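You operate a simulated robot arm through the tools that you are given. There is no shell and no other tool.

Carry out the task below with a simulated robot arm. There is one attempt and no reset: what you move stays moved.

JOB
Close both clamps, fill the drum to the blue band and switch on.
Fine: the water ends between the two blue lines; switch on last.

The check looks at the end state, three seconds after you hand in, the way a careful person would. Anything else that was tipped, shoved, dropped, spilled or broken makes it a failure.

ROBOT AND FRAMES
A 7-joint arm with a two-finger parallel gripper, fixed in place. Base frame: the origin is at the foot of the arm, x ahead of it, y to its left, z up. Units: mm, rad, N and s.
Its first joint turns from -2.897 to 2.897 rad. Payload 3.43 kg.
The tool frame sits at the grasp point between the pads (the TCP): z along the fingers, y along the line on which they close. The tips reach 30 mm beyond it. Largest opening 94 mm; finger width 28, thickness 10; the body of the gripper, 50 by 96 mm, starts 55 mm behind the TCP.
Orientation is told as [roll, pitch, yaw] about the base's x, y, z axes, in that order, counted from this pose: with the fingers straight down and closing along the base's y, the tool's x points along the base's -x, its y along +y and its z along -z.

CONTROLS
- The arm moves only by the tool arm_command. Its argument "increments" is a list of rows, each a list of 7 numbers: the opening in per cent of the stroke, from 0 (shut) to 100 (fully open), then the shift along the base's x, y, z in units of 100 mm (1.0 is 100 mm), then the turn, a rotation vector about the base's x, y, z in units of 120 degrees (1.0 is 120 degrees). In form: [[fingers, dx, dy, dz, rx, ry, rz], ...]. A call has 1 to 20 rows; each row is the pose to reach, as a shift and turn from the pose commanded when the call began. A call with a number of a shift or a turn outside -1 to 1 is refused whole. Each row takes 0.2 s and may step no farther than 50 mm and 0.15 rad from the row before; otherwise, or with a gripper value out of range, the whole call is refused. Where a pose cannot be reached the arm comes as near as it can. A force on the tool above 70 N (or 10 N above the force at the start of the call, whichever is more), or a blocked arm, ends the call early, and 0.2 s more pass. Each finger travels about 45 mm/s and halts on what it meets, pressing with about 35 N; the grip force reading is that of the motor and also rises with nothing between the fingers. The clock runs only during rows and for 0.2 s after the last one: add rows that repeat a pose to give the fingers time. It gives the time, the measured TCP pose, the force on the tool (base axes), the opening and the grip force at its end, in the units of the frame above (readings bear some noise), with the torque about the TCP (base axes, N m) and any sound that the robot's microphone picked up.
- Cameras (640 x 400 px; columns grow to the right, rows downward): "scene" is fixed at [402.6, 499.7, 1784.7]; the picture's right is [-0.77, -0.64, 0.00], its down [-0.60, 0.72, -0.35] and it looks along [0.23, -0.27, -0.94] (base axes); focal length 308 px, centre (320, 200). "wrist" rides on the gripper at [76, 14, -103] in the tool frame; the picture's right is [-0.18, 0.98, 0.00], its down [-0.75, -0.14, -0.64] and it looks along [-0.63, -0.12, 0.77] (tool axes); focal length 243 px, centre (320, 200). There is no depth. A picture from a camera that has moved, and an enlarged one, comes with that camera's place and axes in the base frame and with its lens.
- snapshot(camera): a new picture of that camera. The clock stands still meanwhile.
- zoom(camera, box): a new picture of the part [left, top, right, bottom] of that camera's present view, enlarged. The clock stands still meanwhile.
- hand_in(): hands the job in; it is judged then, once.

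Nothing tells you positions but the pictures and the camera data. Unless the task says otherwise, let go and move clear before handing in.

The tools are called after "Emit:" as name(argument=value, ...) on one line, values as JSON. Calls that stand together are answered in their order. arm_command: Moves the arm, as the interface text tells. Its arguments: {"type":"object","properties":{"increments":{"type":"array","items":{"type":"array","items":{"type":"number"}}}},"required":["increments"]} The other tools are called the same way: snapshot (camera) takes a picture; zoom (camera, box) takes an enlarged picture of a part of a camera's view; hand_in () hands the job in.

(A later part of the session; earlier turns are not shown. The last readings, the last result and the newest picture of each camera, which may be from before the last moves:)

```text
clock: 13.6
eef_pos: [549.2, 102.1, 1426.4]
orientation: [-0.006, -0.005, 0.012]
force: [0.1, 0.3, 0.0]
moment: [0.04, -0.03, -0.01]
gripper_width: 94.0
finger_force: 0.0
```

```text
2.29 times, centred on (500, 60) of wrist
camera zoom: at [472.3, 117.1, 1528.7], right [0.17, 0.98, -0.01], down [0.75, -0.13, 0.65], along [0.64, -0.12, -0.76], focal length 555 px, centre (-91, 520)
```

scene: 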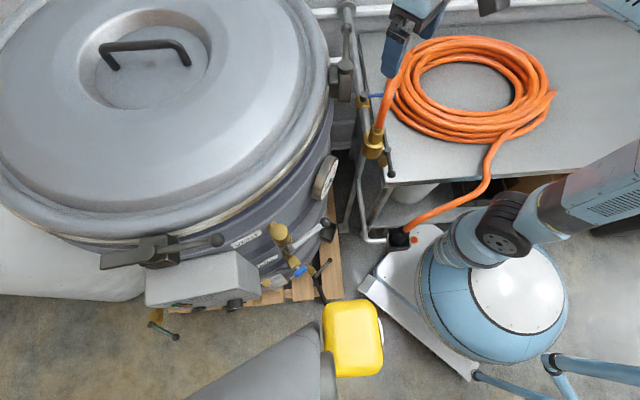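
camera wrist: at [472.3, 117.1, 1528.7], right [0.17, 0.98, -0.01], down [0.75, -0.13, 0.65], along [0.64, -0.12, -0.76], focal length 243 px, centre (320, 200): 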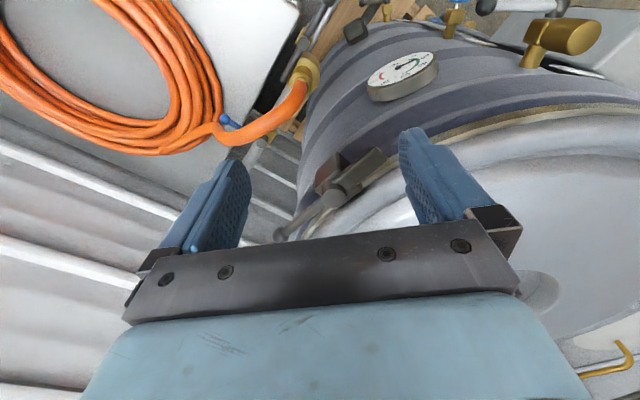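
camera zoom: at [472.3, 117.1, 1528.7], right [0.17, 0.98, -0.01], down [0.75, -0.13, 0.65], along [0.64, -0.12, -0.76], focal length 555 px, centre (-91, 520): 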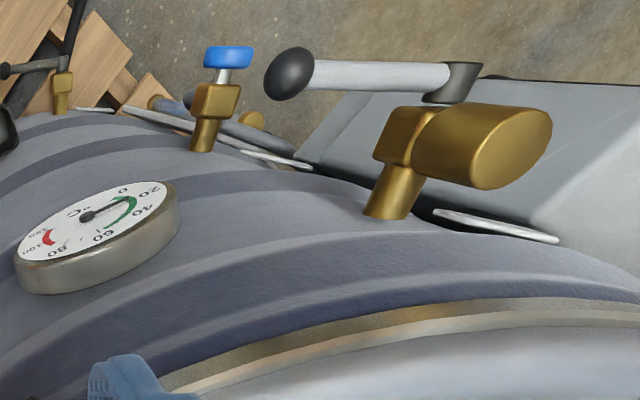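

Clamp 2's pivot is at about (673, 97.5, 1288), with its dog tip at about (624, 159). I'll close the fingers and come down on the base side of the dog, then push it round over the lid rim.

Emit:
arm_command(increments=[[60, 0.2, 0.05, 0, 0, 0, 0], [20, 0.45, 0.12, 0, 0, 0, 0], [0, 0.45, 0.12, 0, 0, 0, 0], [0, 0.45, 0.12, -0.3, 0, 0, 0], [0, 0.45, 0.12, -0.6, 0, 0, 0], [0, 0.45, 0.12, -0.8, 0, 0, 0], [0, 0.45, 0.12, -0.8, 0, 0, 0], [0, 0.45, 0.12, -0.8, 0, 0, 0]])

Emit:
snapshot(camera="wrist")

Emit:
zoom(camera="scene", box=[300, 0, 420, 120])

```text
clock: 15.4
eef_pos: [593.3, 113.1, 1346.8]
orientation: [-0.008, -0.006, 0.015]
force: [0.5, 0.1, -0.1]
moment: [-0.01, 0.01, 0.0]
gripper_width: 0.1
finger_force: 33.4
```

```text
taken
camera wrist: at [516.7, 128.6, 1448.3], right [0.17, 0.98, -0.01], down [0.75, -0.13, 0.65], along [0.64, -0.12, -0.76], focal length 243 px, centre (320, 200)
```

wrist: 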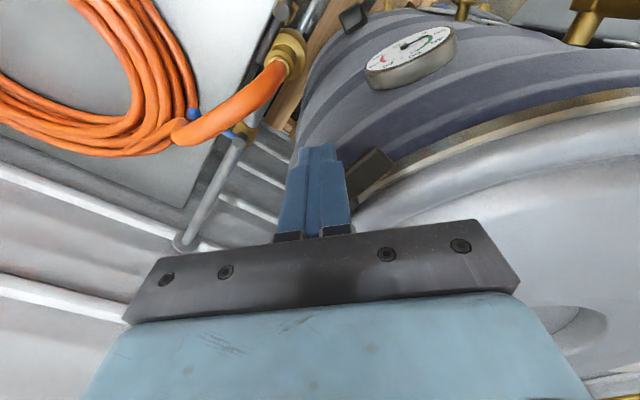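

```text
3.33 times, centred on (360, 60) of scene
camera zoom: at [402.6, 499.7, 1784.7], right [-0.77, -0.64, 0.0], down [-0.6, 0.72, -0.35], along [0.23, -0.27, -0.94], focal length 1026 px, centre (187, 667)
```

zoom: 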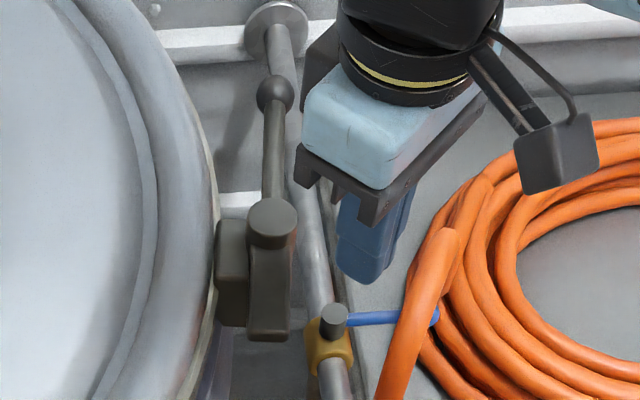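

The fingers are closed and sit beside the dog. I'll go down to dog height and push it along its arc.

Emit:
arm_command(increments=[[0, 0, 0, -0.25, 0, 0, 0], [0, 0, 0, -0.47, 0, 0, 0], [0, 0.1, 0.06, -0.47, 0, 0, 0], [0, 0.18, 0.12, -0.47, 0, 0, 0], [0, 0.27, 0.19, -0.47, 0, 0, 0], [0, 0.36, 0.26, -0.47, 0, 0, 0], [0, 0.44, 0.31, -0.47, 0, 0, 0], [0, 0.51, 0.36, -0.47, 0, 0, 0], [0, 0.6, 0.4, -0.47, 0, 0, 0], [0, 0.68, 0.43, -0.47, 0, 0, 0]])

Emit:
snapshot(camera="wrist")

Emit:
zoom(camera="scene", box=[300, 0, 420, 120])

```text
clock: 17.6
eef_pos: [661.3, 157.3, 1298.4]
orientation: [-0.007, -0.005, 0.014]
force: [-4.1, -1.8, 0.1]
moment: [-0.04, 0.11, 0.03]
gripper_width: 0.0
finger_force: 32.9
```

```text
taken
camera wrist: at [584.1, 172.2, 1401.3], right [0.17, 0.98, -0.01], down [0.75, -0.13, 0.65], along [0.64, -0.12, -0.76], focal length 243 px, centre (320, 200)
```

wrist: 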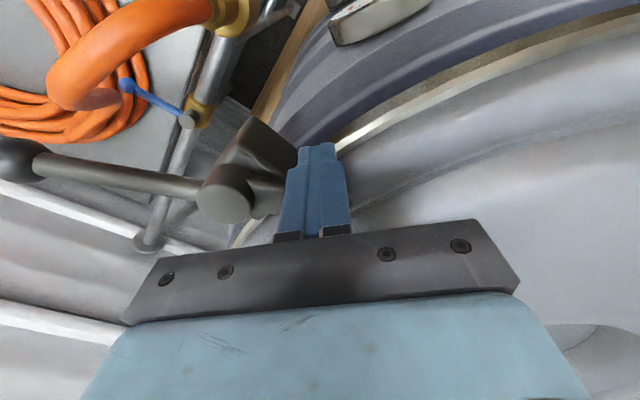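

```text
3.33 times, centred on (360, 60) of scene
camera zoom: at [402.6, 499.7, 1784.7], right [-0.77, -0.64, 0.0], down [-0.6, 0.72, -0.35], along [0.23, -0.27, -0.94], focal length 1026 px, centre (187, 667)
```

zoom: 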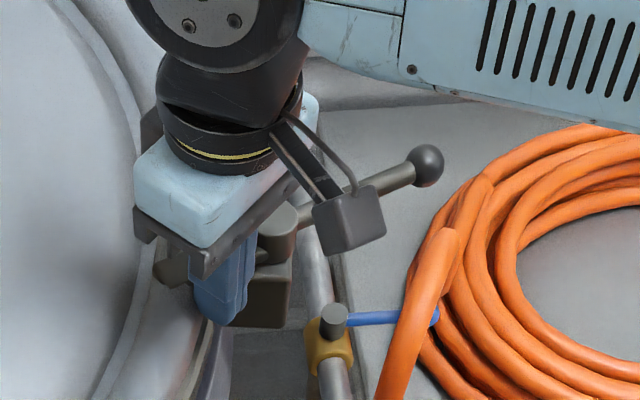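

The dog moves easily, at about 4 N. I'll keep pushing it toward the drum centre direction.

Emit:
arm_command(increments=[[0, 0.08, 0.01, 0, 0, 0, 0], [0, 0.16, 0.01, 0, 0, 0, 0], [0, 0.24, -0.01, 0, 0, 0, 0], [0, 0.31, -0.04, 0, 0, 0, 0], [0, 0.38, -0.07, 0, 0, 0, 0], [0, 0.44, -0.1, 0, 0, 0, 0], [0, 0.47, -0.13, 0, 0, 0, 0]])

Emit:
snapshot(camera="wrist")

Emit:
zoom(camera="scene", box=[300, 0, 420, 120])

```text
clock: 18.9
eef_pos: [693.6, 153.4, 1299.7]
orientation: [-0.007, 0.007, 0.016]
force: [-38.6, -0.5, 6.2]
moment: [-0.07, 0.86, -0.17]
gripper_width: 0.0
finger_force: 33.5
stopped in row 6: the force on the tool passed its limit at 80 N (the readings are from after the stop); the commanded pose is now the measured one
```

```text
taken
camera wrist: at [618.2, 167.4, 1403.4], right [0.17, 0.99, -0.01], down [0.76, -0.12, 0.64], along [0.63, -0.11, -0.77], focal length 243 px, centre (320, 200)
```

wrist: 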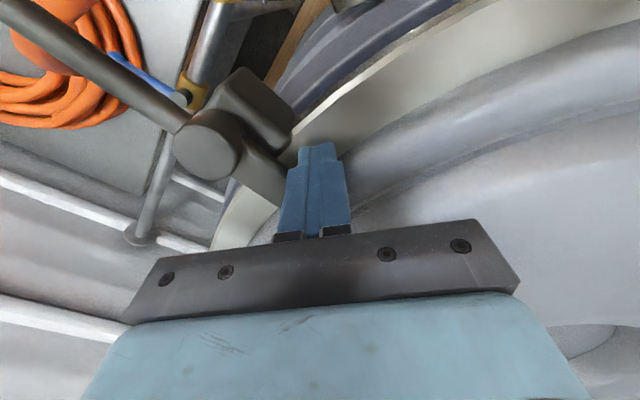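

```text
3.33 times, centred on (360, 60) of scene
camera zoom: at [402.6, 499.7, 1784.7], right [-0.77, -0.64, 0.0], down [-0.6, 0.72, -0.35], along [0.23, -0.27, -0.94], focal length 1026 px, centre (187, 667)
```

zoom: 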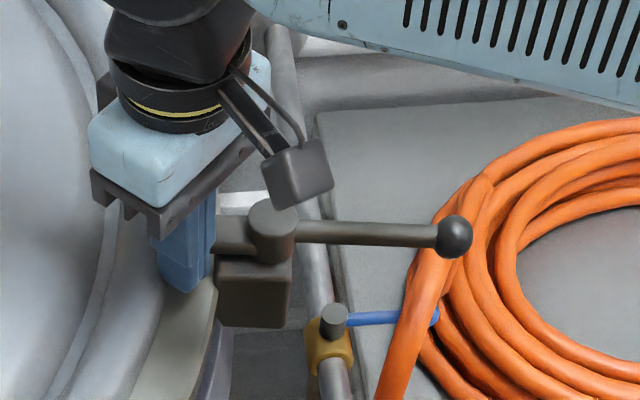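

The dog now points about 37°, straight at the drum centre, and it hit a hard stop, so clamp 2 looks closed. I'll back off and check.

Emit:
arm_command(increments=[[0, -0.15, 0.1, 0, 0, 0, 0], [0, -0.25, 0.15, 0.2, 0, 0, 0], [0, -0.4, 0.1, 0.5, 0, 0, 0], [0, -0.7, 0, 0.9, 0, 0, 0], [0, -1.0, -0.1, 1.0, 0, 0, 0]])

Emit:
snapshot(camera="wrist")

Emit:
zoom(camera="scene", box=[290, 0, 410, 150])

```text
refused: row 4 steps farther than a row can; nothing moved
```

```text
taken
camera wrist: at [618.2, 167.4, 1403.4], right [0.17, 0.99, -0.01], down [0.76, -0.12, 0.64], along [0.63, -0.11, -0.77], focal length 243 px, centre (320, 200)
```

wrist: 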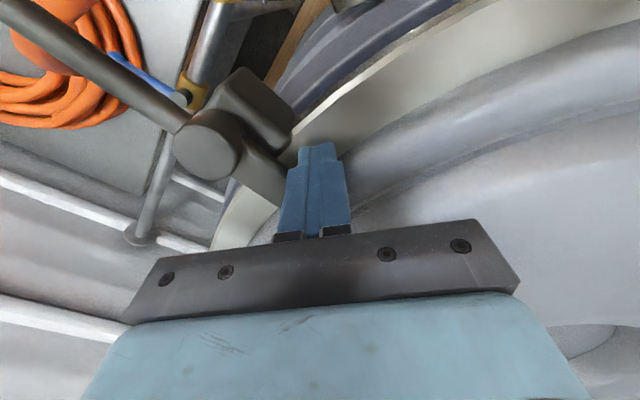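

```text
2.67 times, centred on (350, 75) of scene
camera zoom: at [402.6, 499.7, 1784.7], right [-0.77, -0.64, 0.0], down [-0.6, 0.72, -0.35], along [0.23, -0.27, -0.94], focal length 821 px, centre (240, 533)
```

zoom: 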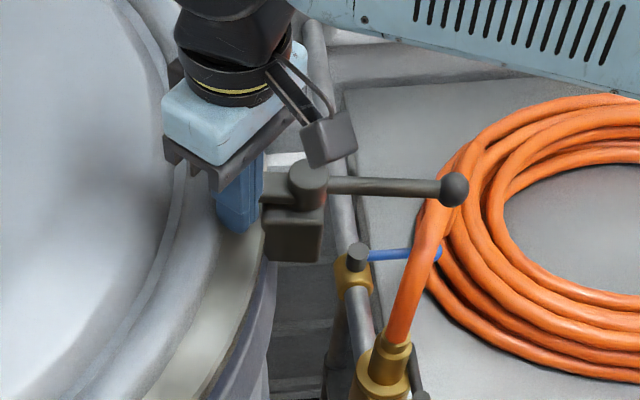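

The rim band looks wider than before, so the lid may have shifted from my push. I'll check the whole picture.

Emit:
snapshot(camera="scene")

Emit:
zoom(camera="scene", box=[90, 120, 350, 290])

```text
taken
```

scene: 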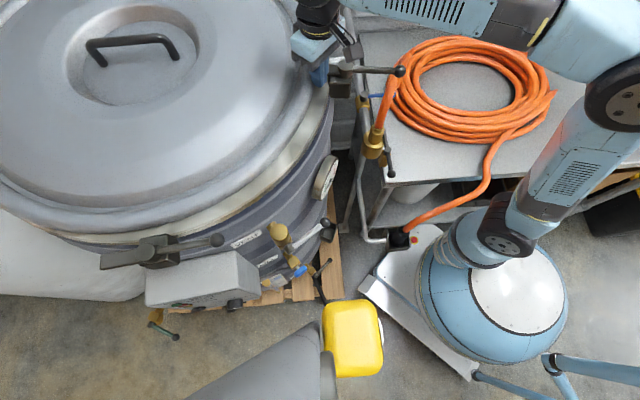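

```text
2.35 times, centred on (220, 205) of scene
camera zoom: at [402.6, 499.7, 1784.7], right [-0.77, -0.64, 0.0], down [-0.6, 0.72, -0.35], along [0.23, -0.27, -0.94], focal length 724 px, centre (555, 188)
```

zoom: 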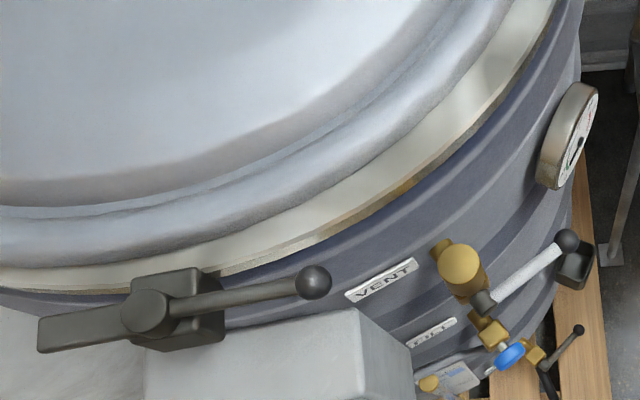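

My push moved the loose lid about 20–25 mm toward +x, because the fingertip was below the lid's top. I'll back off carefully, measure it, and then pull the lid back to centre before going on.

Emit:
arm_command(increments=[[0, -0.15, 0.1, 0, 0, 0, 0], [0, -0.25, 0.15, 0.2, 0, 0, 0], [0, -0.35, 0.15, 0.5, 0, 0, 0], [0, -0.5, 0.1, 0.9, 0, 0, 0], [0, -0.8, 0.1, 1.0, 0, 0, 0], [0, -1.0, 0.1, 1.0, 0, 0, 0]])

Emit:
snapshot(camera="wrist")

Emit:
snapshot(camera="scene")

```text
clock: 20.3
eef_pos: [597.5, 162.4, 1398.0]
orientation: [-0.006, 0.006, 0.015]
force: [-0.9, -0.2, -0.2]
moment: [-0.01, 0.05, 0.05]
gripper_width: 0.2
finger_force: 32.7
```

```text
taken
camera wrist: at [522.4, 178.1, 1501.0], right [0.17, 0.99, -0.01], down [0.76, -0.12, 0.64], along [0.63, -0.11, -0.77], focal length 243 px, centre (320, 200)
```

wrist: 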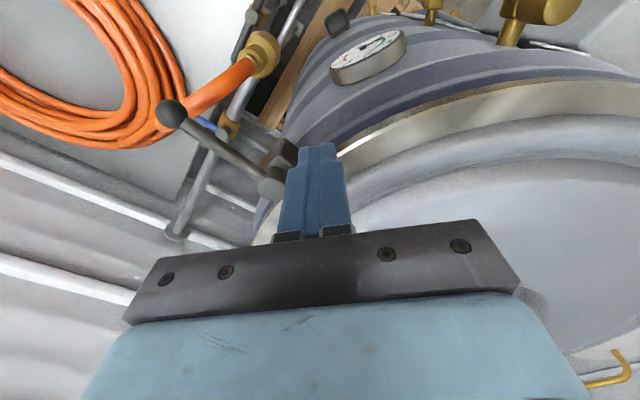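

```text
taken
```

scene: 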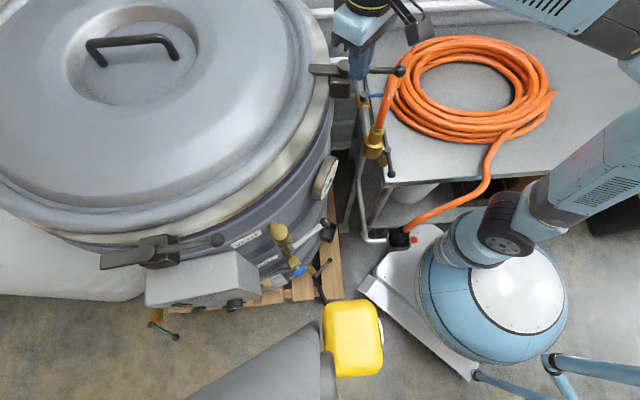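

The lid needs to come back by about (-25, -8) mm. I'll rise and move over the lid to look at its handle, opening the fingers on the way.

Emit:
arm_command(increments=[[20, 0.2, 0.3, 0.3, 0, 0, 0], [50, 0.5, 0.6, 0.6, 0, 0, 0], [80, 0.8, 0.8, 0.8, 0, 0, 0], [100, 1.0, 1.0, 0.9, 0, 0, 0]])

Emit:
arm_command(increments=[[100, 0.4, 0.1, 0, 0, 0, 0], [100, 0.8, 0.2, 0, 0, 0, 0], [100, 1.0, 0.2, 0, 0, 0, 0]])

Emit:
snapshot(camera="wrist")

Emit:
snapshot(camera="scene")

```text
refused: row 2 steps farther than a row can; nothing moved
```

```text
clock: 21.1
eef_pos: [697.5, 182.8, 1397.5]
orientation: [-0.007, 0.007, 0.015]
force: [-0.5, -0.1, -0.2]
moment: [-0.02, 0.01, 0.02]
gripper_width: 68.3
finger_force: 0.1
```

```text
taken
camera wrist: at [622.1, 198.2, 1500.5], right [0.17, 0.99, -0.01], down [0.76, -0.12, 0.64], along [0.63, -0.11, -0.77], focal length 243 px, centre (320, 200)
```

wrist: 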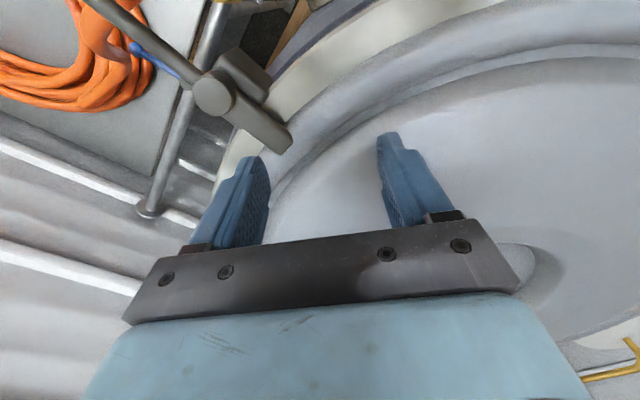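

```text
taken
```

scene: 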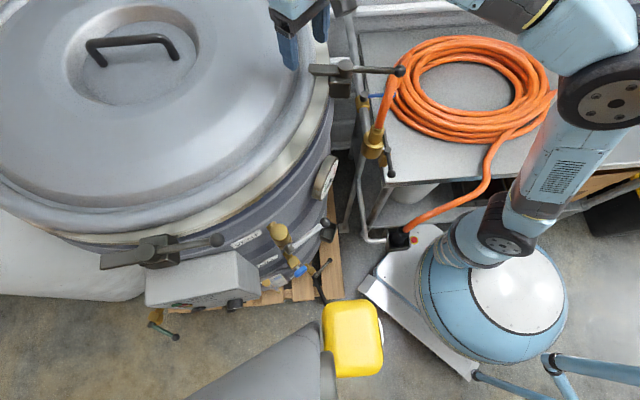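

The dog tip reaches over toward the lid's edge. I'll zoom to see how dog and lid relate.

Emit:
zoom(camera="wrist", box=[170, 20, 370, 180])

Emit:
zoom(camera="scene", box=[290, 30, 370, 110])

Emit:
arm_command(increments=[[100, 0.3, 0.3, 0.2, 0, 0, 0], [100, 0.6, 0.6, 0.4, 0, 0, 0], [100, 0.8, 0.9, 0.6, 0, 0, 0], [100, 0.9, 1.0, 0.7, 0, 0, 0]])

Emit:
snapshot(camera="wrist")

```text
2.50 times, centred on (270, 100) of wrist
camera zoom: at [622.1, 198.2, 1500.5], right [0.17, 0.99, -0.01], down [0.76, -0.12, 0.64], along [0.63, -0.11, -0.77], focal length 606 px, centre (445, 450)
```

zoom: 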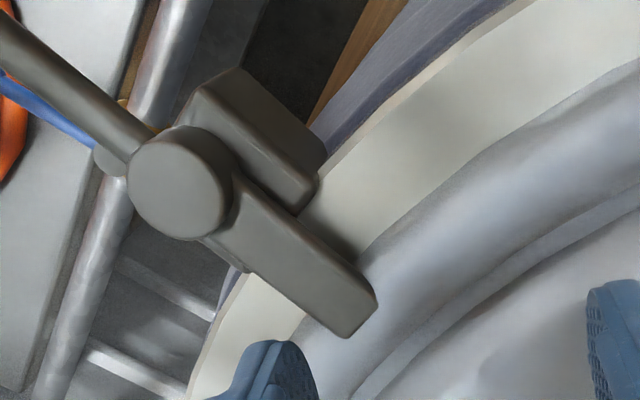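

```text
5.00 times, centred on (330, 70) of scene
camera zoom: at [402.6, 499.7, 1784.7], right [-0.77, -0.64, 0.0], down [-0.6, 0.72, -0.35], along [0.23, -0.27, -0.94], focal length 1539 px, centre (270, 850)
```

zoom: 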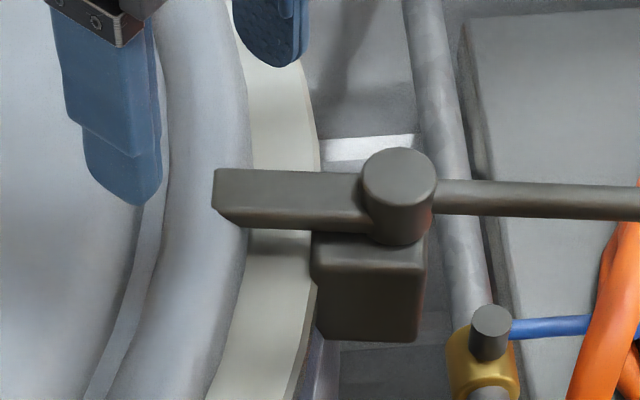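

```text
clock: 22.1
eef_pos: [758.0, 242.3, 1441.6]
orientation: [-0.007, 0.007, 0.016]
force: [0.8, 0.2, -0.2]
moment: [-0.04, 0.03, 0.0]
gripper_width: 93.8
finger_force: 0.0
out of reach, approached as far as the arm can: row 3, 4
```

```text
taken
camera wrist: at [682.7, 257.1, 1544.7], right [0.17, 0.99, -0.01], down [0.76, -0.13, 0.64], along [0.63, -0.11, -0.77], focal length 243 px, centre (320, 200)
```

wrist: 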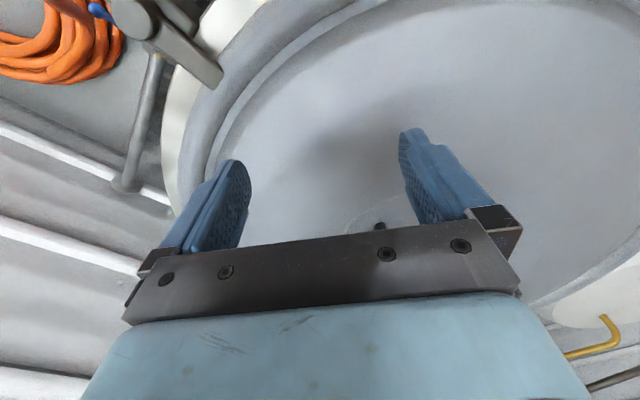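

The dog does sit above the lid, so the lid can slide back under it. Straight-down reach ends here, so I'll tilt the tool forward to see the lid handle.

Emit:
arm_command(increments=[[100, 0, 0, 0, 0, -0.06, 0], [100, 0, 0, 0, 0, -0.12, 0], [100, 0, 0, 0, 0, -0.18, 0], [100, 0, 0, 0, 0, -0.24, 0]])

Emit:
snapshot(camera="wrist")

Emit:
snapshot(camera="scene")

```text
clock: 23.1
eef_pos: [760.6, 242.2, 1440.6]
orientation: [-0.016, -0.497, 0.021]
force: [0.2, 0.2, -0.2]
moment: [-0.03, 0.02, -0.04]
gripper_width: 94.2
finger_force: 0.0
```

```text
taken
camera wrist: at [643.6, 257.0, 1493.9], right [0.15, 0.99, 0.07], down [0.36, -0.12, 0.93], along [0.92, -0.11, -0.37], focal length 243 px, centre (320, 200)
```

wrist: 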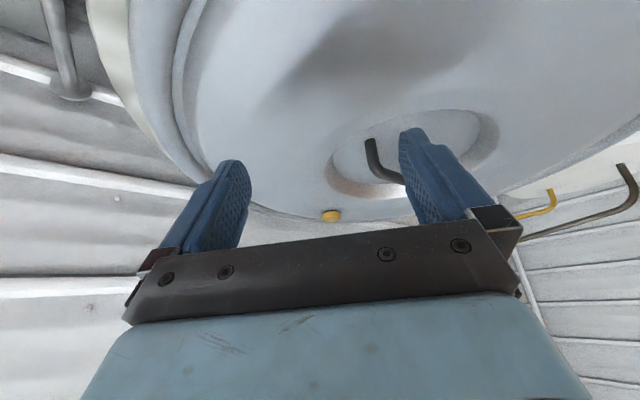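

```text
taken
```

scene: 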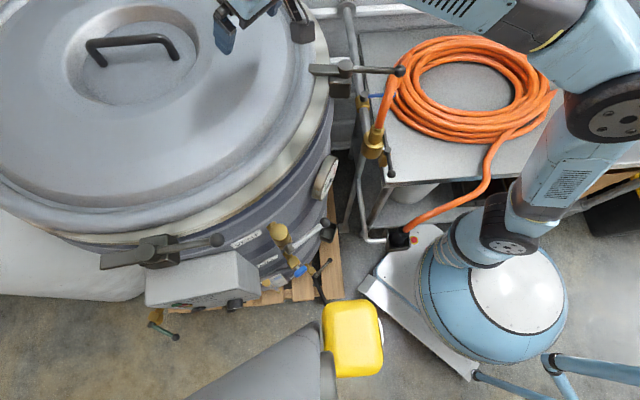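

I can see the recess and the lid handle now. I'll zoom in to measure the handle.

Emit:
zoom(camera="wrist", box=[300, 90, 520, 230])

Emit:
zoom(camera="scene", box=[60, 0, 220, 110])

```text
2.86 times, centred on (410, 160) of wrist
camera zoom: at [643.6, 257.0, 1493.9], right [0.15, 0.99, 0.07], down [0.36, -0.12, 0.93], along [0.92, -0.11, -0.37], focal length 693 px, centre (63, 314)
```

zoom: 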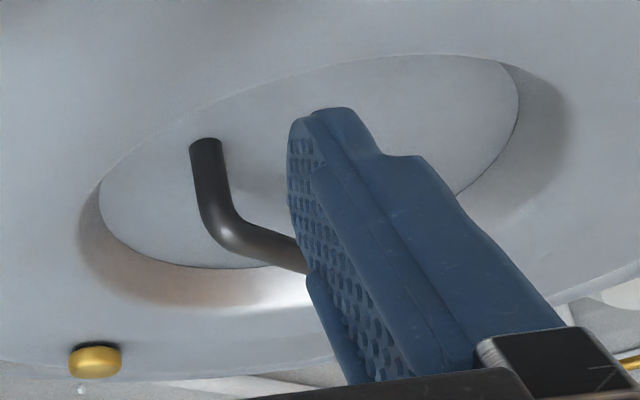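

```text
3.64 times, centred on (140, 55) of scene
camera zoom: at [402.6, 499.7, 1784.7], right [-0.77, -0.64, 0.0], down [-0.6, 0.72, -0.35], along [0.23, -0.27, -0.94], focal length 1119 px, centre (974, 727)
```

zoom: 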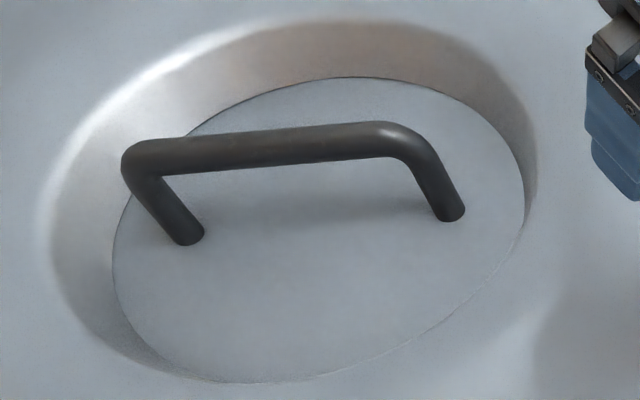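

The handle posts stand at about (964, 302) and (1068, 411), with the bar at z≈1335. The pull back toward the base is exactly radial, so I'll grip the near post with the tool tilted about 40° in that radial plane and draw the lid back.

Emit:
arm_command(increments=[[100, 0.2, 0.05, 0, 0.007, -0.022, 0.033], [100, 0.4, 0.1, 0, 0.014, -0.045, 0.067], [100, 0.6, 0.15, 0, 0.021, -0.068, 0.1], [100, 0.8, 0.22, 0, 0.028, -0.091, 0.134], [100, 0.9, 0.25, -0.2, 0.028, -0.091, 0.134]])

Emit:
snapshot(camera="wrist")

```text
clock: 24.3
eef_pos: [848.9, 267.3, 1420.4]
orientation: [0.022, -0.693, 0.281]
force: [0.1, -0.5, -0.5]
moment: [0.01, 0.0, 0.01]
gripper_width: 94.1
finger_force: 0.0
```

```text
taken
camera wrist: at [726.3, 245.7, 1450.5], right [-0.15, 0.98, 0.13], down [0.21, -0.1, 0.97], along [0.97, 0.17, -0.19], focal length 243 px, centre (320, 200)
```

wrist: 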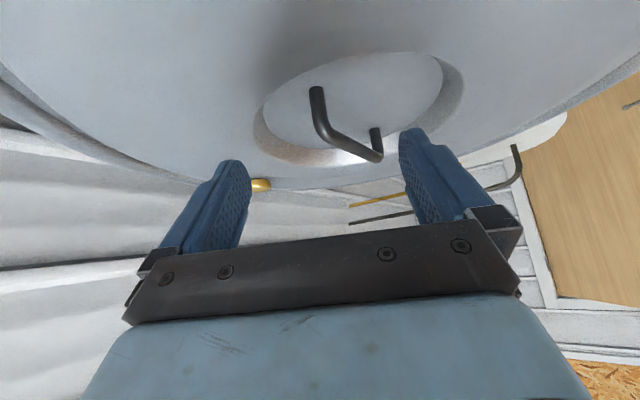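

The near post looks to be at about (967, 301). I'll move to the pre-grasp point just short of it.

Emit:
arm_command(increments=[[100, 0.35, 0.1, -0.2, 0, 0, 0.005], [100, 0.6, 0.16, -0.4, 0, 0, 0.01], [100, 0.75, 0.2, -0.52, 0, 0, 0.01]])

Emit:
snapshot(camera="wrist")

Emit:
zoom(camera="scene", box=[60, 0, 260, 120])

```text
clock: 25.1
eef_pos: [924.2, 286.5, 1366.3]
orientation: [0.022, -0.693, 0.3]
force: [0.1, -0.3, -0.8]
moment: [-0.04, 0.01, -0.01]
gripper_width: 94.2
finger_force: 0.1
```

```text
taken
camera wrist: at [802.0, 262.6, 1397.2], right [-0.17, 0.98, 0.13], down [0.21, -0.1, 0.97], along [0.96, 0.19, -0.19], focal length 243 px, centre (320, 200)
```

wrist: 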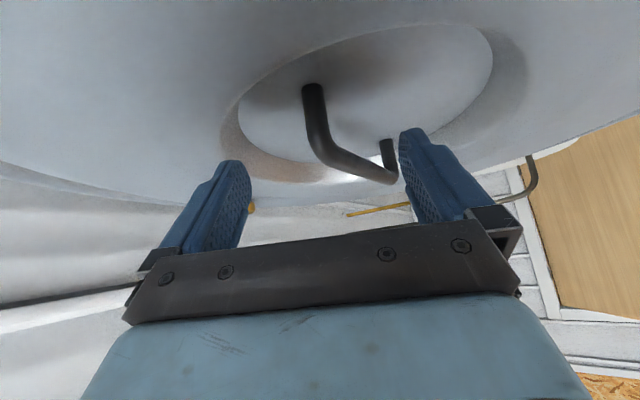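

```text
3.20 times, centred on (160, 60) of scene
camera zoom: at [402.6, 499.7, 1784.7], right [-0.77, -0.64, 0.0], down [-0.6, 0.72, -0.35], along [0.23, -0.27, -0.94], focal length 985 px, centre (832, 648)
```

zoom: 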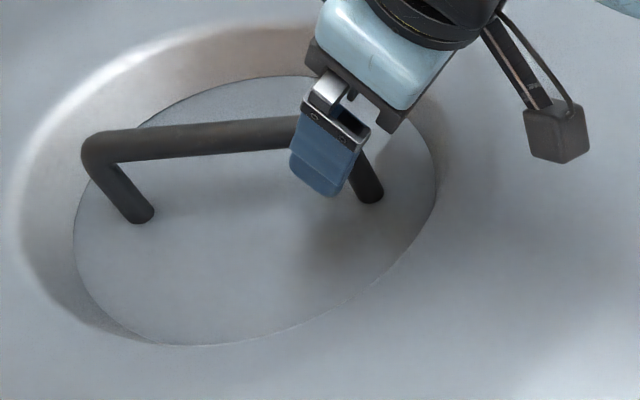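

The alignment is good: the post is centred between the fingers. I'll advance along the finger axis and close on the post.

Emit:
arm_command(increments=[[100, 0.15, 0.05, -0.18, 0, 0, 0], [100, 0.3, 0.1, -0.36, 0, 0, 0], [100, 0.42, 0.14, -0.5, 0, 0, 0], [60, 0.42, 0.14, -0.5, 0, 0, 0], [20, 0.42, 0.14, -0.5, 0, 0, 0], [0, 0.42, 0.14, -0.5, 0, 0, 0], [0, 0.42, 0.14, -0.5, 0, 0, 0], [0, 0.42, 0.14, -0.5, 0, 0, 0], [0, 0.42, 0.14, -0.5, 0, 0, 0], [0, 0.42, 0.14, -0.5, 0, 0, 0]])

Emit:
snapshot(camera="wrist")

Emit:
zoom(camera="scene", box=[60, 0, 260, 120])

```text
clock: 27.3
eef_pos: [967.7, 302.2, 1316.1]
orientation: [0.022, -0.692, 0.3]
force: [-3.2, 1.2, 0.2]
moment: [-1.17, -0.4, 0.31]
gripper_width: 24.2
finger_force: 34.4
```

```text
taken
camera wrist: at [844.4, 278.1, 1346.8], right [-0.17, 0.98, 0.13], down [0.21, -0.1, 0.97], along [0.96, 0.19, -0.19], focal length 243 px, centre (320, 200)
```

wrist: 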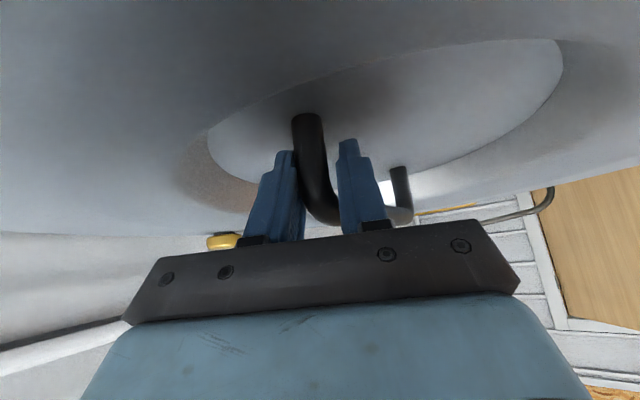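

```text
3.20 times, centred on (160, 60) of scene
camera zoom: at [402.6, 499.7, 1784.7], right [-0.77, -0.64, 0.0], down [-0.6, 0.72, -0.35], along [0.23, -0.27, -0.94], focal length 985 px, centre (832, 648)
```

zoom: 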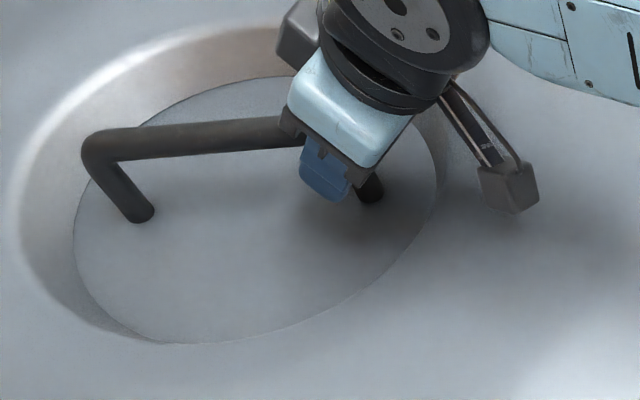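

The fingers hold the post and bar corner. Now I'll pull the lid slowly back toward the base.

Emit:
arm_command(increments=[[0, -0.04, -0.012, 0, 0, 0, 0], [0, -0.08, -0.024, 0, 0, 0, 0], [0, -0.12, -0.036, 0, 0, 0, 0], [0, -0.16, -0.048, 0, 0, 0, 0], [0, -0.2, -0.06, 0, 0, 0, 0]])

Emit:
snapshot(camera="scene")

Emit:
snapshot(camera="wrist")

```text
clock: 28.5
eef_pos: [947.9, 296.1, 1315.9]
orientation: [0.021, -0.692, 0.299]
force: [1.5, 1.1, -2.6]
moment: [-0.99, -0.56, 0.37]
gripper_width: 24.3
finger_force: 35.0
```

```text
taken
```

scene: 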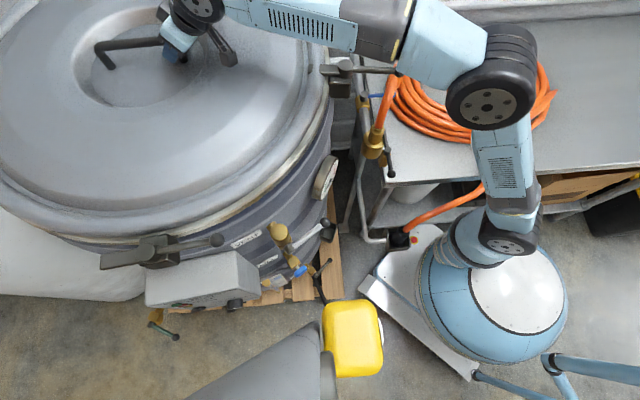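

```text
taken
camera wrist: at [825.7, 271.4, 1347.2], right [-0.17, 0.98, 0.13], down [0.21, -0.1, 0.97], along [0.96, 0.19, -0.19], focal length 243 px, centre (320, 200)
```

wrist: 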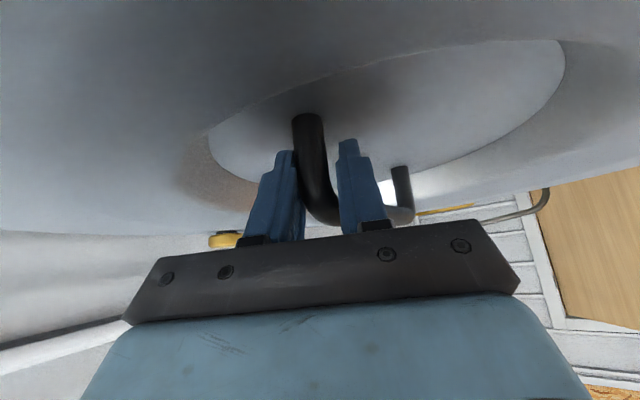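

The lid follows with little force. I'll compare with the initial pictures using the same zoom boxes.

Emit:
zoom(camera="scene", box=[90, 215, 240, 290])

Emit:
zoom(camera="scene", box=[300, 40, 400, 190])

Emit:
zoom(camera="scene", box=[220, 190, 360, 300])

```text
4.27 times, centred on (165, 252) of scene
camera zoom: at [402.6, 499.7, 1784.7], right [-0.77, -0.64, 0.0], down [-0.6, 0.72, -0.35], along [0.23, -0.27, -0.94], focal length 1313 px, centre (981, -24)
```

zoom: 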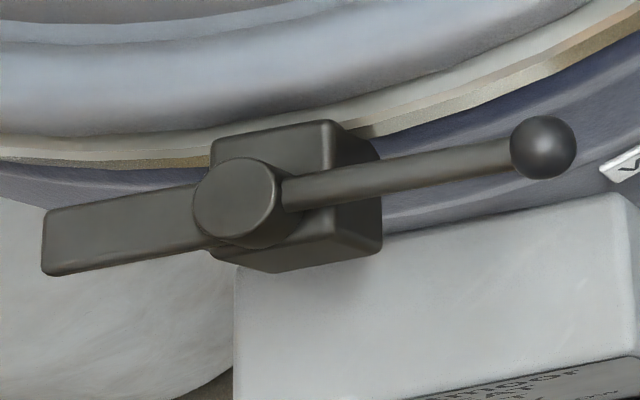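

```text
2.67 times, centred on (350, 115) of scene
camera zoom: at [402.6, 499.7, 1784.7], right [-0.77, -0.64, 0.0], down [-0.6, 0.72, -0.35], along [0.23, -0.27, -0.94], focal length 821 px, centre (240, 427)
```

zoom: 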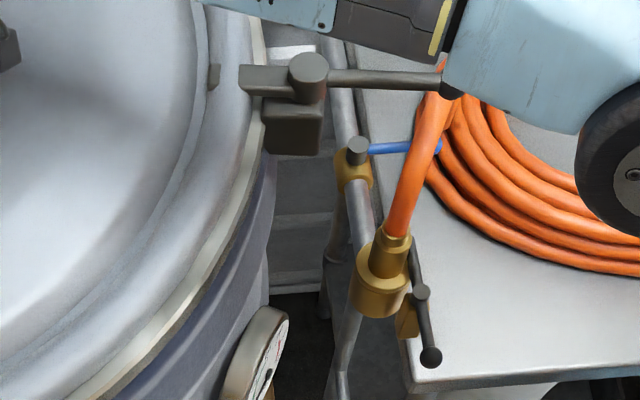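

```text
3.64 times, centred on (290, 245) of scene
camera zoom: at [402.6, 499.7, 1784.7], right [-0.77, -0.64, 0.0], down [-0.6, 0.72, -0.35], along [0.23, -0.27, -0.94], focal length 1119 px, centre (429, 36)
```

zoom: 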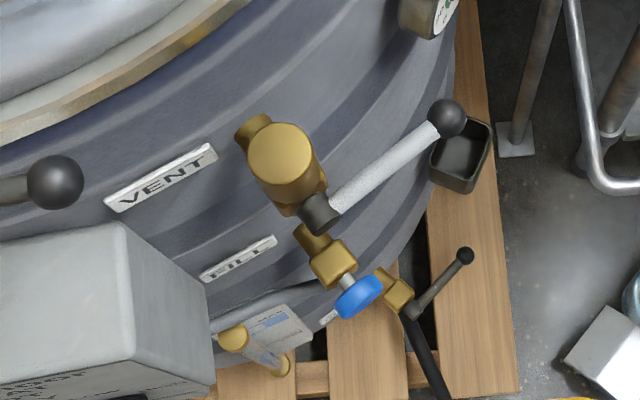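

The lid still needs roughly 10 mm more. I'll continue the pull by that much.

Emit:
arm_command(increments=[[0, -0.03, -0.01, 0, 0, 0, 0], [0, -0.06, -0.02, 0, 0, 0, 0], [0, -0.09, -0.03, 0, 0, 0, 0]])

Emit:
zoom(camera="scene", box=[90, 215, 240, 290])

Emit:
zoom(camera="scene", box=[300, 40, 400, 190])

Emit:
zoom(camera="scene", box=[220, 190, 360, 300])

Emit:
snapshot(camera="scene")

```text
clock: 29.3
eef_pos: [937.5, 292.2, 1317.7]
orientation: [0.02, -0.69, 0.299]
force: [1.0, 2.3, -0.9]
moment: [-1.13, -0.06, 0.23]
gripper_width: 24.1
finger_force: 34.7
```

```text
4.27 times, centred on (165, 252) of scene
camera zoom: at [402.6, 499.7, 1784.7], right [-0.77, -0.64, 0.0], down [-0.6, 0.72, -0.35], along [0.23, -0.27, -0.94], focal length 1313 px, centre (981, -24)
```

zoom: 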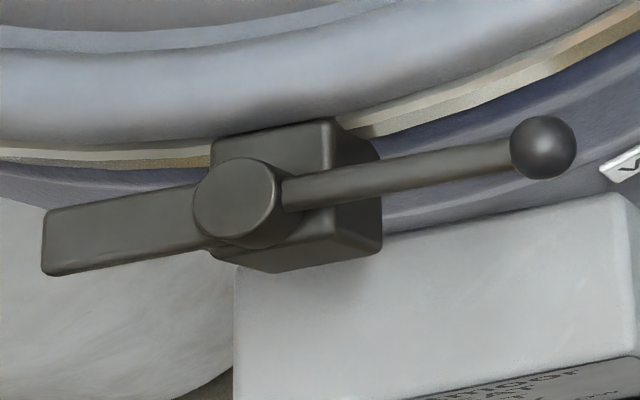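

```text
2.67 times, centred on (350, 115) of scene
camera zoom: at [402.6, 499.7, 1784.7], right [-0.77, -0.64, 0.0], down [-0.6, 0.72, -0.35], along [0.23, -0.27, -0.94], focal length 821 px, centre (240, 427)
```

zoom: 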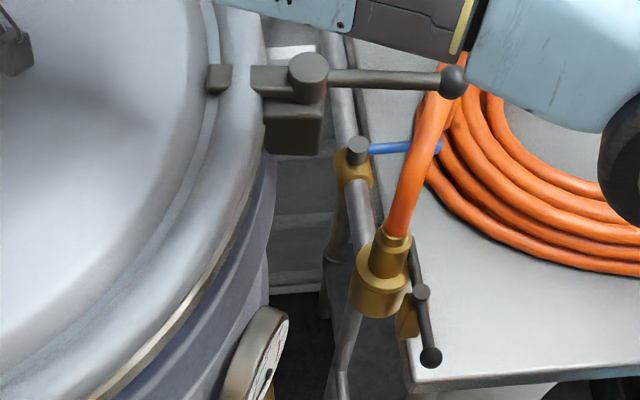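

```text
3.64 times, centred on (290, 245) of scene
camera zoom: at [402.6, 499.7, 1784.7], right [-0.77, -0.64, 0.0], down [-0.6, 0.72, -0.35], along [0.23, -0.27, -0.94], focal length 1119 px, centre (429, 36)
```

zoom: 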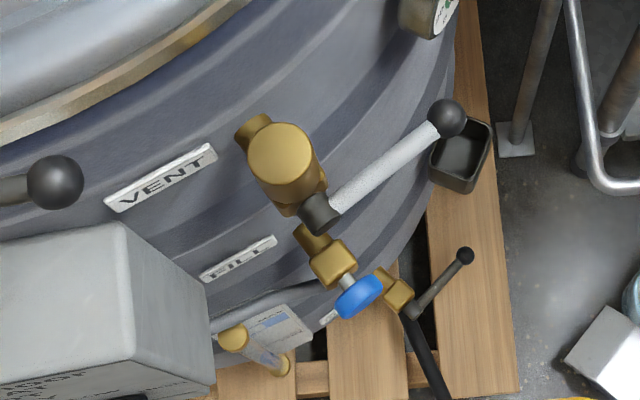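

```text
taken
```

scene: 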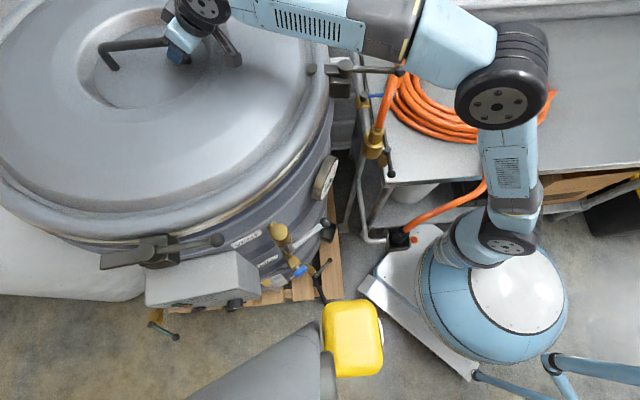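

Something odd: the dog's tip seems to show inside the lid's raised ring. I'll zoom in on it.

Emit:
zoom(camera="scene", box=[290, 40, 370, 100])

Emit:
snapshot(camera="wrist")

Emit:
zoom(camera="wrist", box=[100, 160, 340, 300])

```text
6.67 times, centred on (330, 70) of scene
camera zoom: at [402.6, 499.7, 1784.7], right [-0.77, -0.64, 0.0], down [-0.6, 0.72, -0.35], along [0.23, -0.27, -0.94], focal length 2052 px, centre (253, 1067)
```

zoom: 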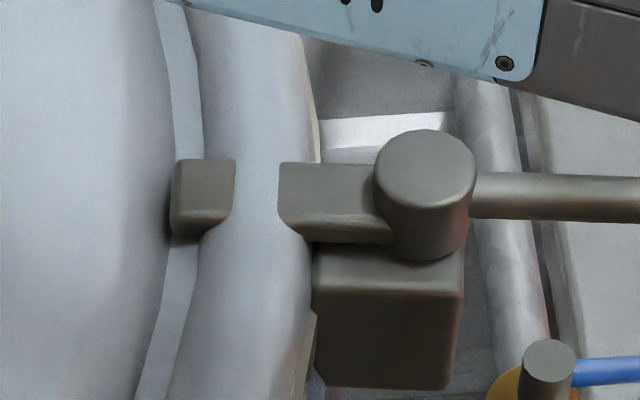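

```text
taken
camera wrist: at [816.3, 268.1, 1347.8], right [-0.17, 0.98, 0.13], down [0.21, -0.1, 0.97], along [0.96, 0.19, -0.19], focal length 243 px, centre (320, 200)
```

wrist: 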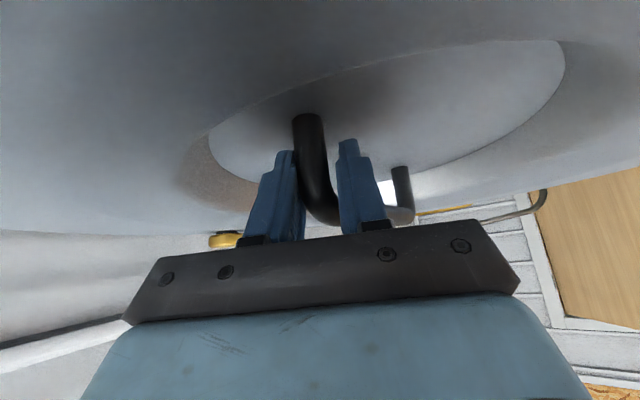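

```text
2.67 times, centred on (220, 230) of wrist
camera zoom: at [816.3, 268.1, 1347.8], right [-0.17, 0.98, 0.13], down [0.21, -0.1, 0.97], along [0.96, 0.19, -0.19], focal length 647 px, centre (587, 120)
```

zoom: 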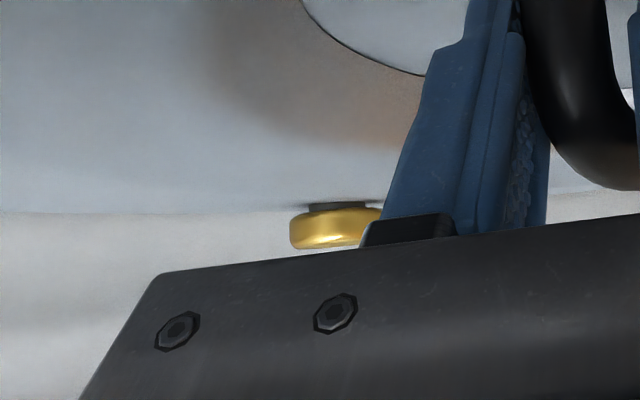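

The overlap is only visual: the lid moved freely with almost no force, and the rim band now matches the initial pictures. I'll release the handle, back away and compare the handle position with the start.

Emit:
arm_command(increments=[[40, 0, 0, 0, 0, 0, 0], [100, 0, 0, 0, 0, 0, 0], [100, 0, 0, 0, 0, 0, 0], [100, 0, 0, 0, 0, 0, 0], [100, -0.15, -0.05, 0.18, 0, 0, 0], [100, -0.3, -0.1, 0.36, 0, 0, 0], [100, -0.45, -0.15, 0.54, 0, 0, 0], [100, -0.6, -0.2, 0.8, 0, 0, 0], [100, -0.8, -0.3, 1.0, 0, 0, 0]])

Emit:
snapshot(camera="scene")

Emit:
zoom(camera="scene", box=[60, 0, 220, 110])

Emit:
snapshot(camera="wrist")

```text
clock: 31.3
eef_pos: [857.3, 261.8, 1416.0]
orientation: [0.021, -0.69, 0.3]
force: [0.9, 0.3, -0.5]
moment: [-0.01, 0.03, 0.05]
gripper_width: 94.3
finger_force: 0.0
```

```text
taken
```

scene: 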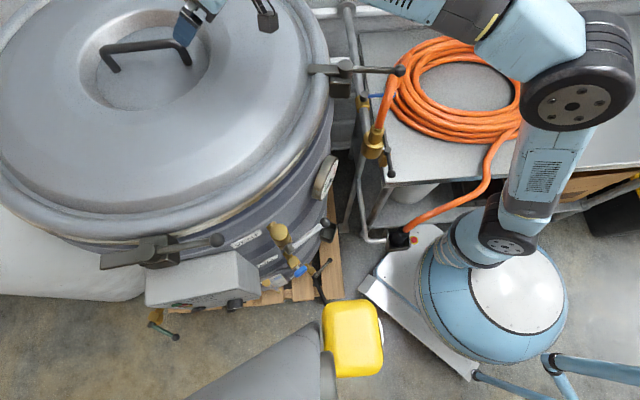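

```text
3.64 times, centred on (140, 55) of scene
camera zoom: at [402.6, 499.7, 1784.7], right [-0.77, -0.64, 0.0], down [-0.6, 0.72, -0.35], along [0.23, -0.27, -0.94], focal length 1119 px, centre (974, 727)
```

zoom: 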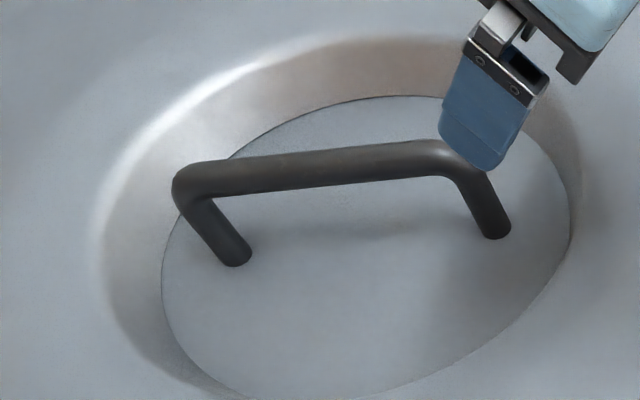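

```text
taken
camera wrist: at [735.7, 238.0, 1447.4], right [-0.17, 0.98, 0.13], down [0.21, -0.1, 0.97], along [0.96, 0.19, -0.19], focal length 243 px, centre (320, 200)
```

wrist: 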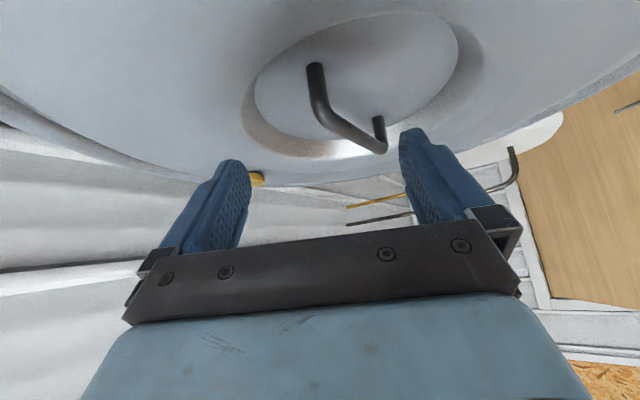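

Emit:
zoom(camera="scene", box=[290, 40, 370, 100])

Emit:
zoom(camera="scene", box=[80, 200, 400, 400])

Emit:
zoom(camera="scene", box=[300, 0, 460, 250])

```text
6.67 times, centred on (330, 70) of scene
camera zoom: at [402.6, 499.7, 1784.7], right [-0.77, -0.64, 0.0], down [-0.6, 0.72, -0.35], along [0.23, -0.27, -0.94], focal length 2052 px, centre (253, 1067)
```

zoom: 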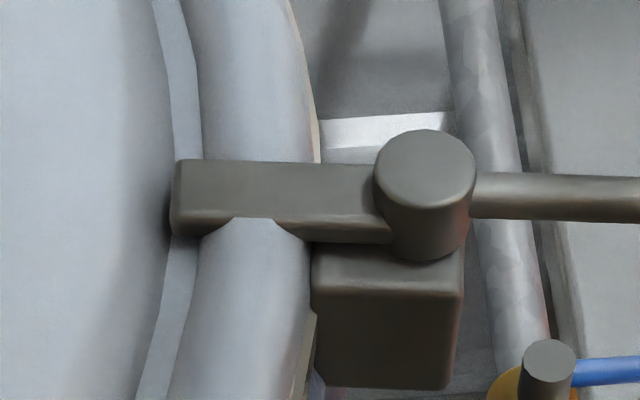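

```text
2.00 times, centred on (240, 300) of scene
camera zoom: at [402.6, 499.7, 1784.7], right [-0.77, -0.64, 0.0], down [-0.6, 0.72, -0.35], along [0.23, -0.27, -0.94], focal length 616 px, centre (480, 0)
```

zoom: 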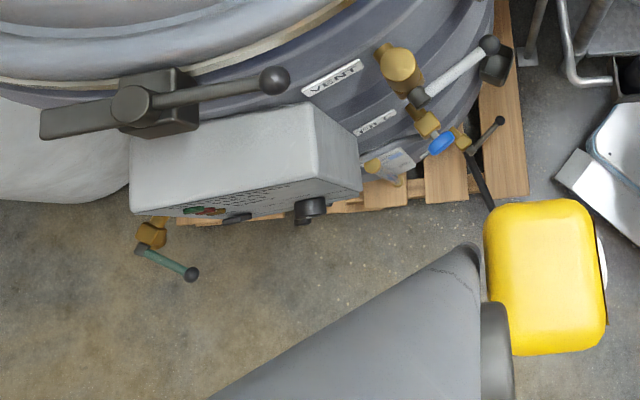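

```text
1.60 times, centred on (380, 125) of scene
camera zoom: at [402.6, 499.7, 1784.7], right [-0.77, -0.64, 0.0], down [-0.6, 0.72, -0.35], along [0.23, -0.27, -0.94], focal length 492 px, centre (224, 320)
```

zoom: 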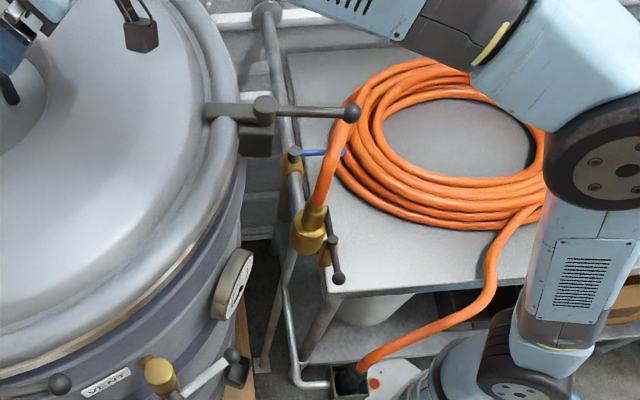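

Now it's clear: with the lid settled again, the dog lies on top of the rim, and the lid matches its initial position. Clamp 2 is done. Next I'll bring the tool upright, turn it and head to clamp 1's handle.

Emit:
arm_command(increments=[[80, -0.2, 0.05, 0.1, -0.02, 0.063, 0], [60, -0.4, 0.1, 0.2, -0.04, 0.126, 0], [40, -0.6, 0.2, 0.2, -0.06, 0.189, 0], [20, -0.8, 0.3, 0.2, -0.08, 0.252, 0], [0, -1.0, 0.4, 0.2, -0.097, 0.315, 0]])

Emit:
snapshot(camera="scene")

```text
clock: 32.5
eef_pos: [767.6, 298.1, 1437.6]
orientation: [0.019, -0.071, 0.3]
force: [-0.2, 0.3, 0.3]
moment: [0.0, -0.02, 0.02]
gripper_width: 0.0
finger_force: 6.2
out of reach, approached as far as the arm can: row 5
```

```text
taken
```

scene: 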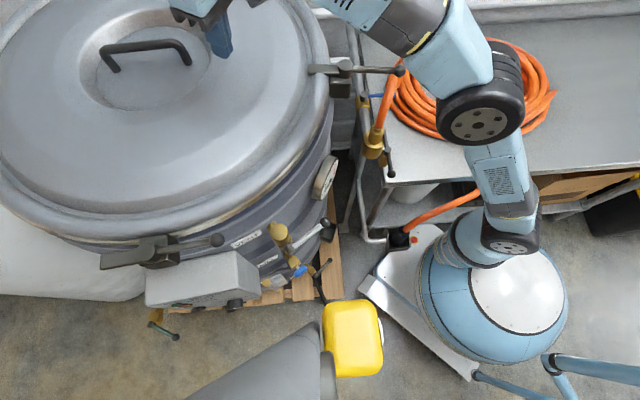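

The lid handle sits where it was at the start. I'll move left and yaw the tool to line up with the clamp 1 handle.

Emit:
arm_command(increments=[[0, -0.2, 0.2, 0, 0, 0, 0.06], [0, -0.4, 0.4, 0, 0, 0, 0.12], [0, -0.6, 0.6, 0, 0, 0, 0.18], [0, -0.8, 0.8, 0, 0, 0, 0.24], [0, -0.95, 1.0, 0, 0, 0, 0.298]])

Emit:
snapshot(camera="scene")

Emit:
snapshot(camera="wrist")

```text
clock: 33.7
eef_pos: [673.0, 395.3, 1436.7]
orientation: [0.021, -0.071, 0.927]
force: [-0.2, -0.4, 0.3]
moment: [0.03, -0.03, 0.02]
gripper_width: 0.1
finger_force: 32.8
```

```text
taken
```

scene: 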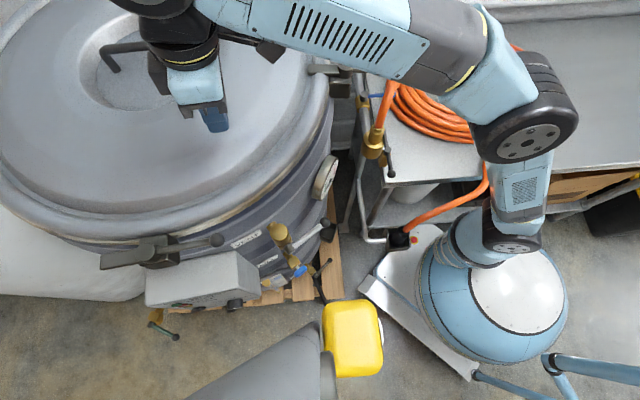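

```text
taken
camera wrist: at [613.5, 337.3, 1534.8], right [-0.68, 0.74, 0.03], down [0.55, 0.47, 0.69], along [0.49, 0.49, -0.72], focal length 243 px, centre (320, 200)
```

wrist: 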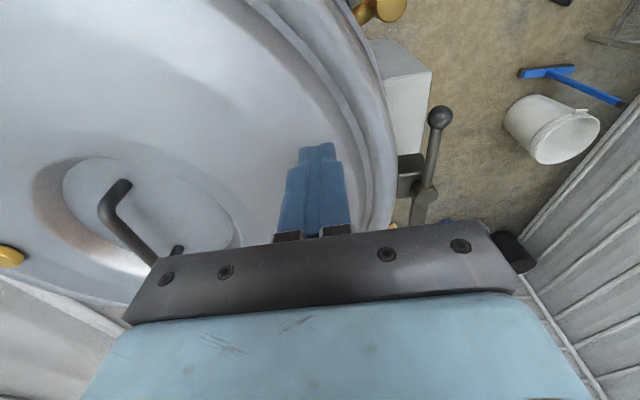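

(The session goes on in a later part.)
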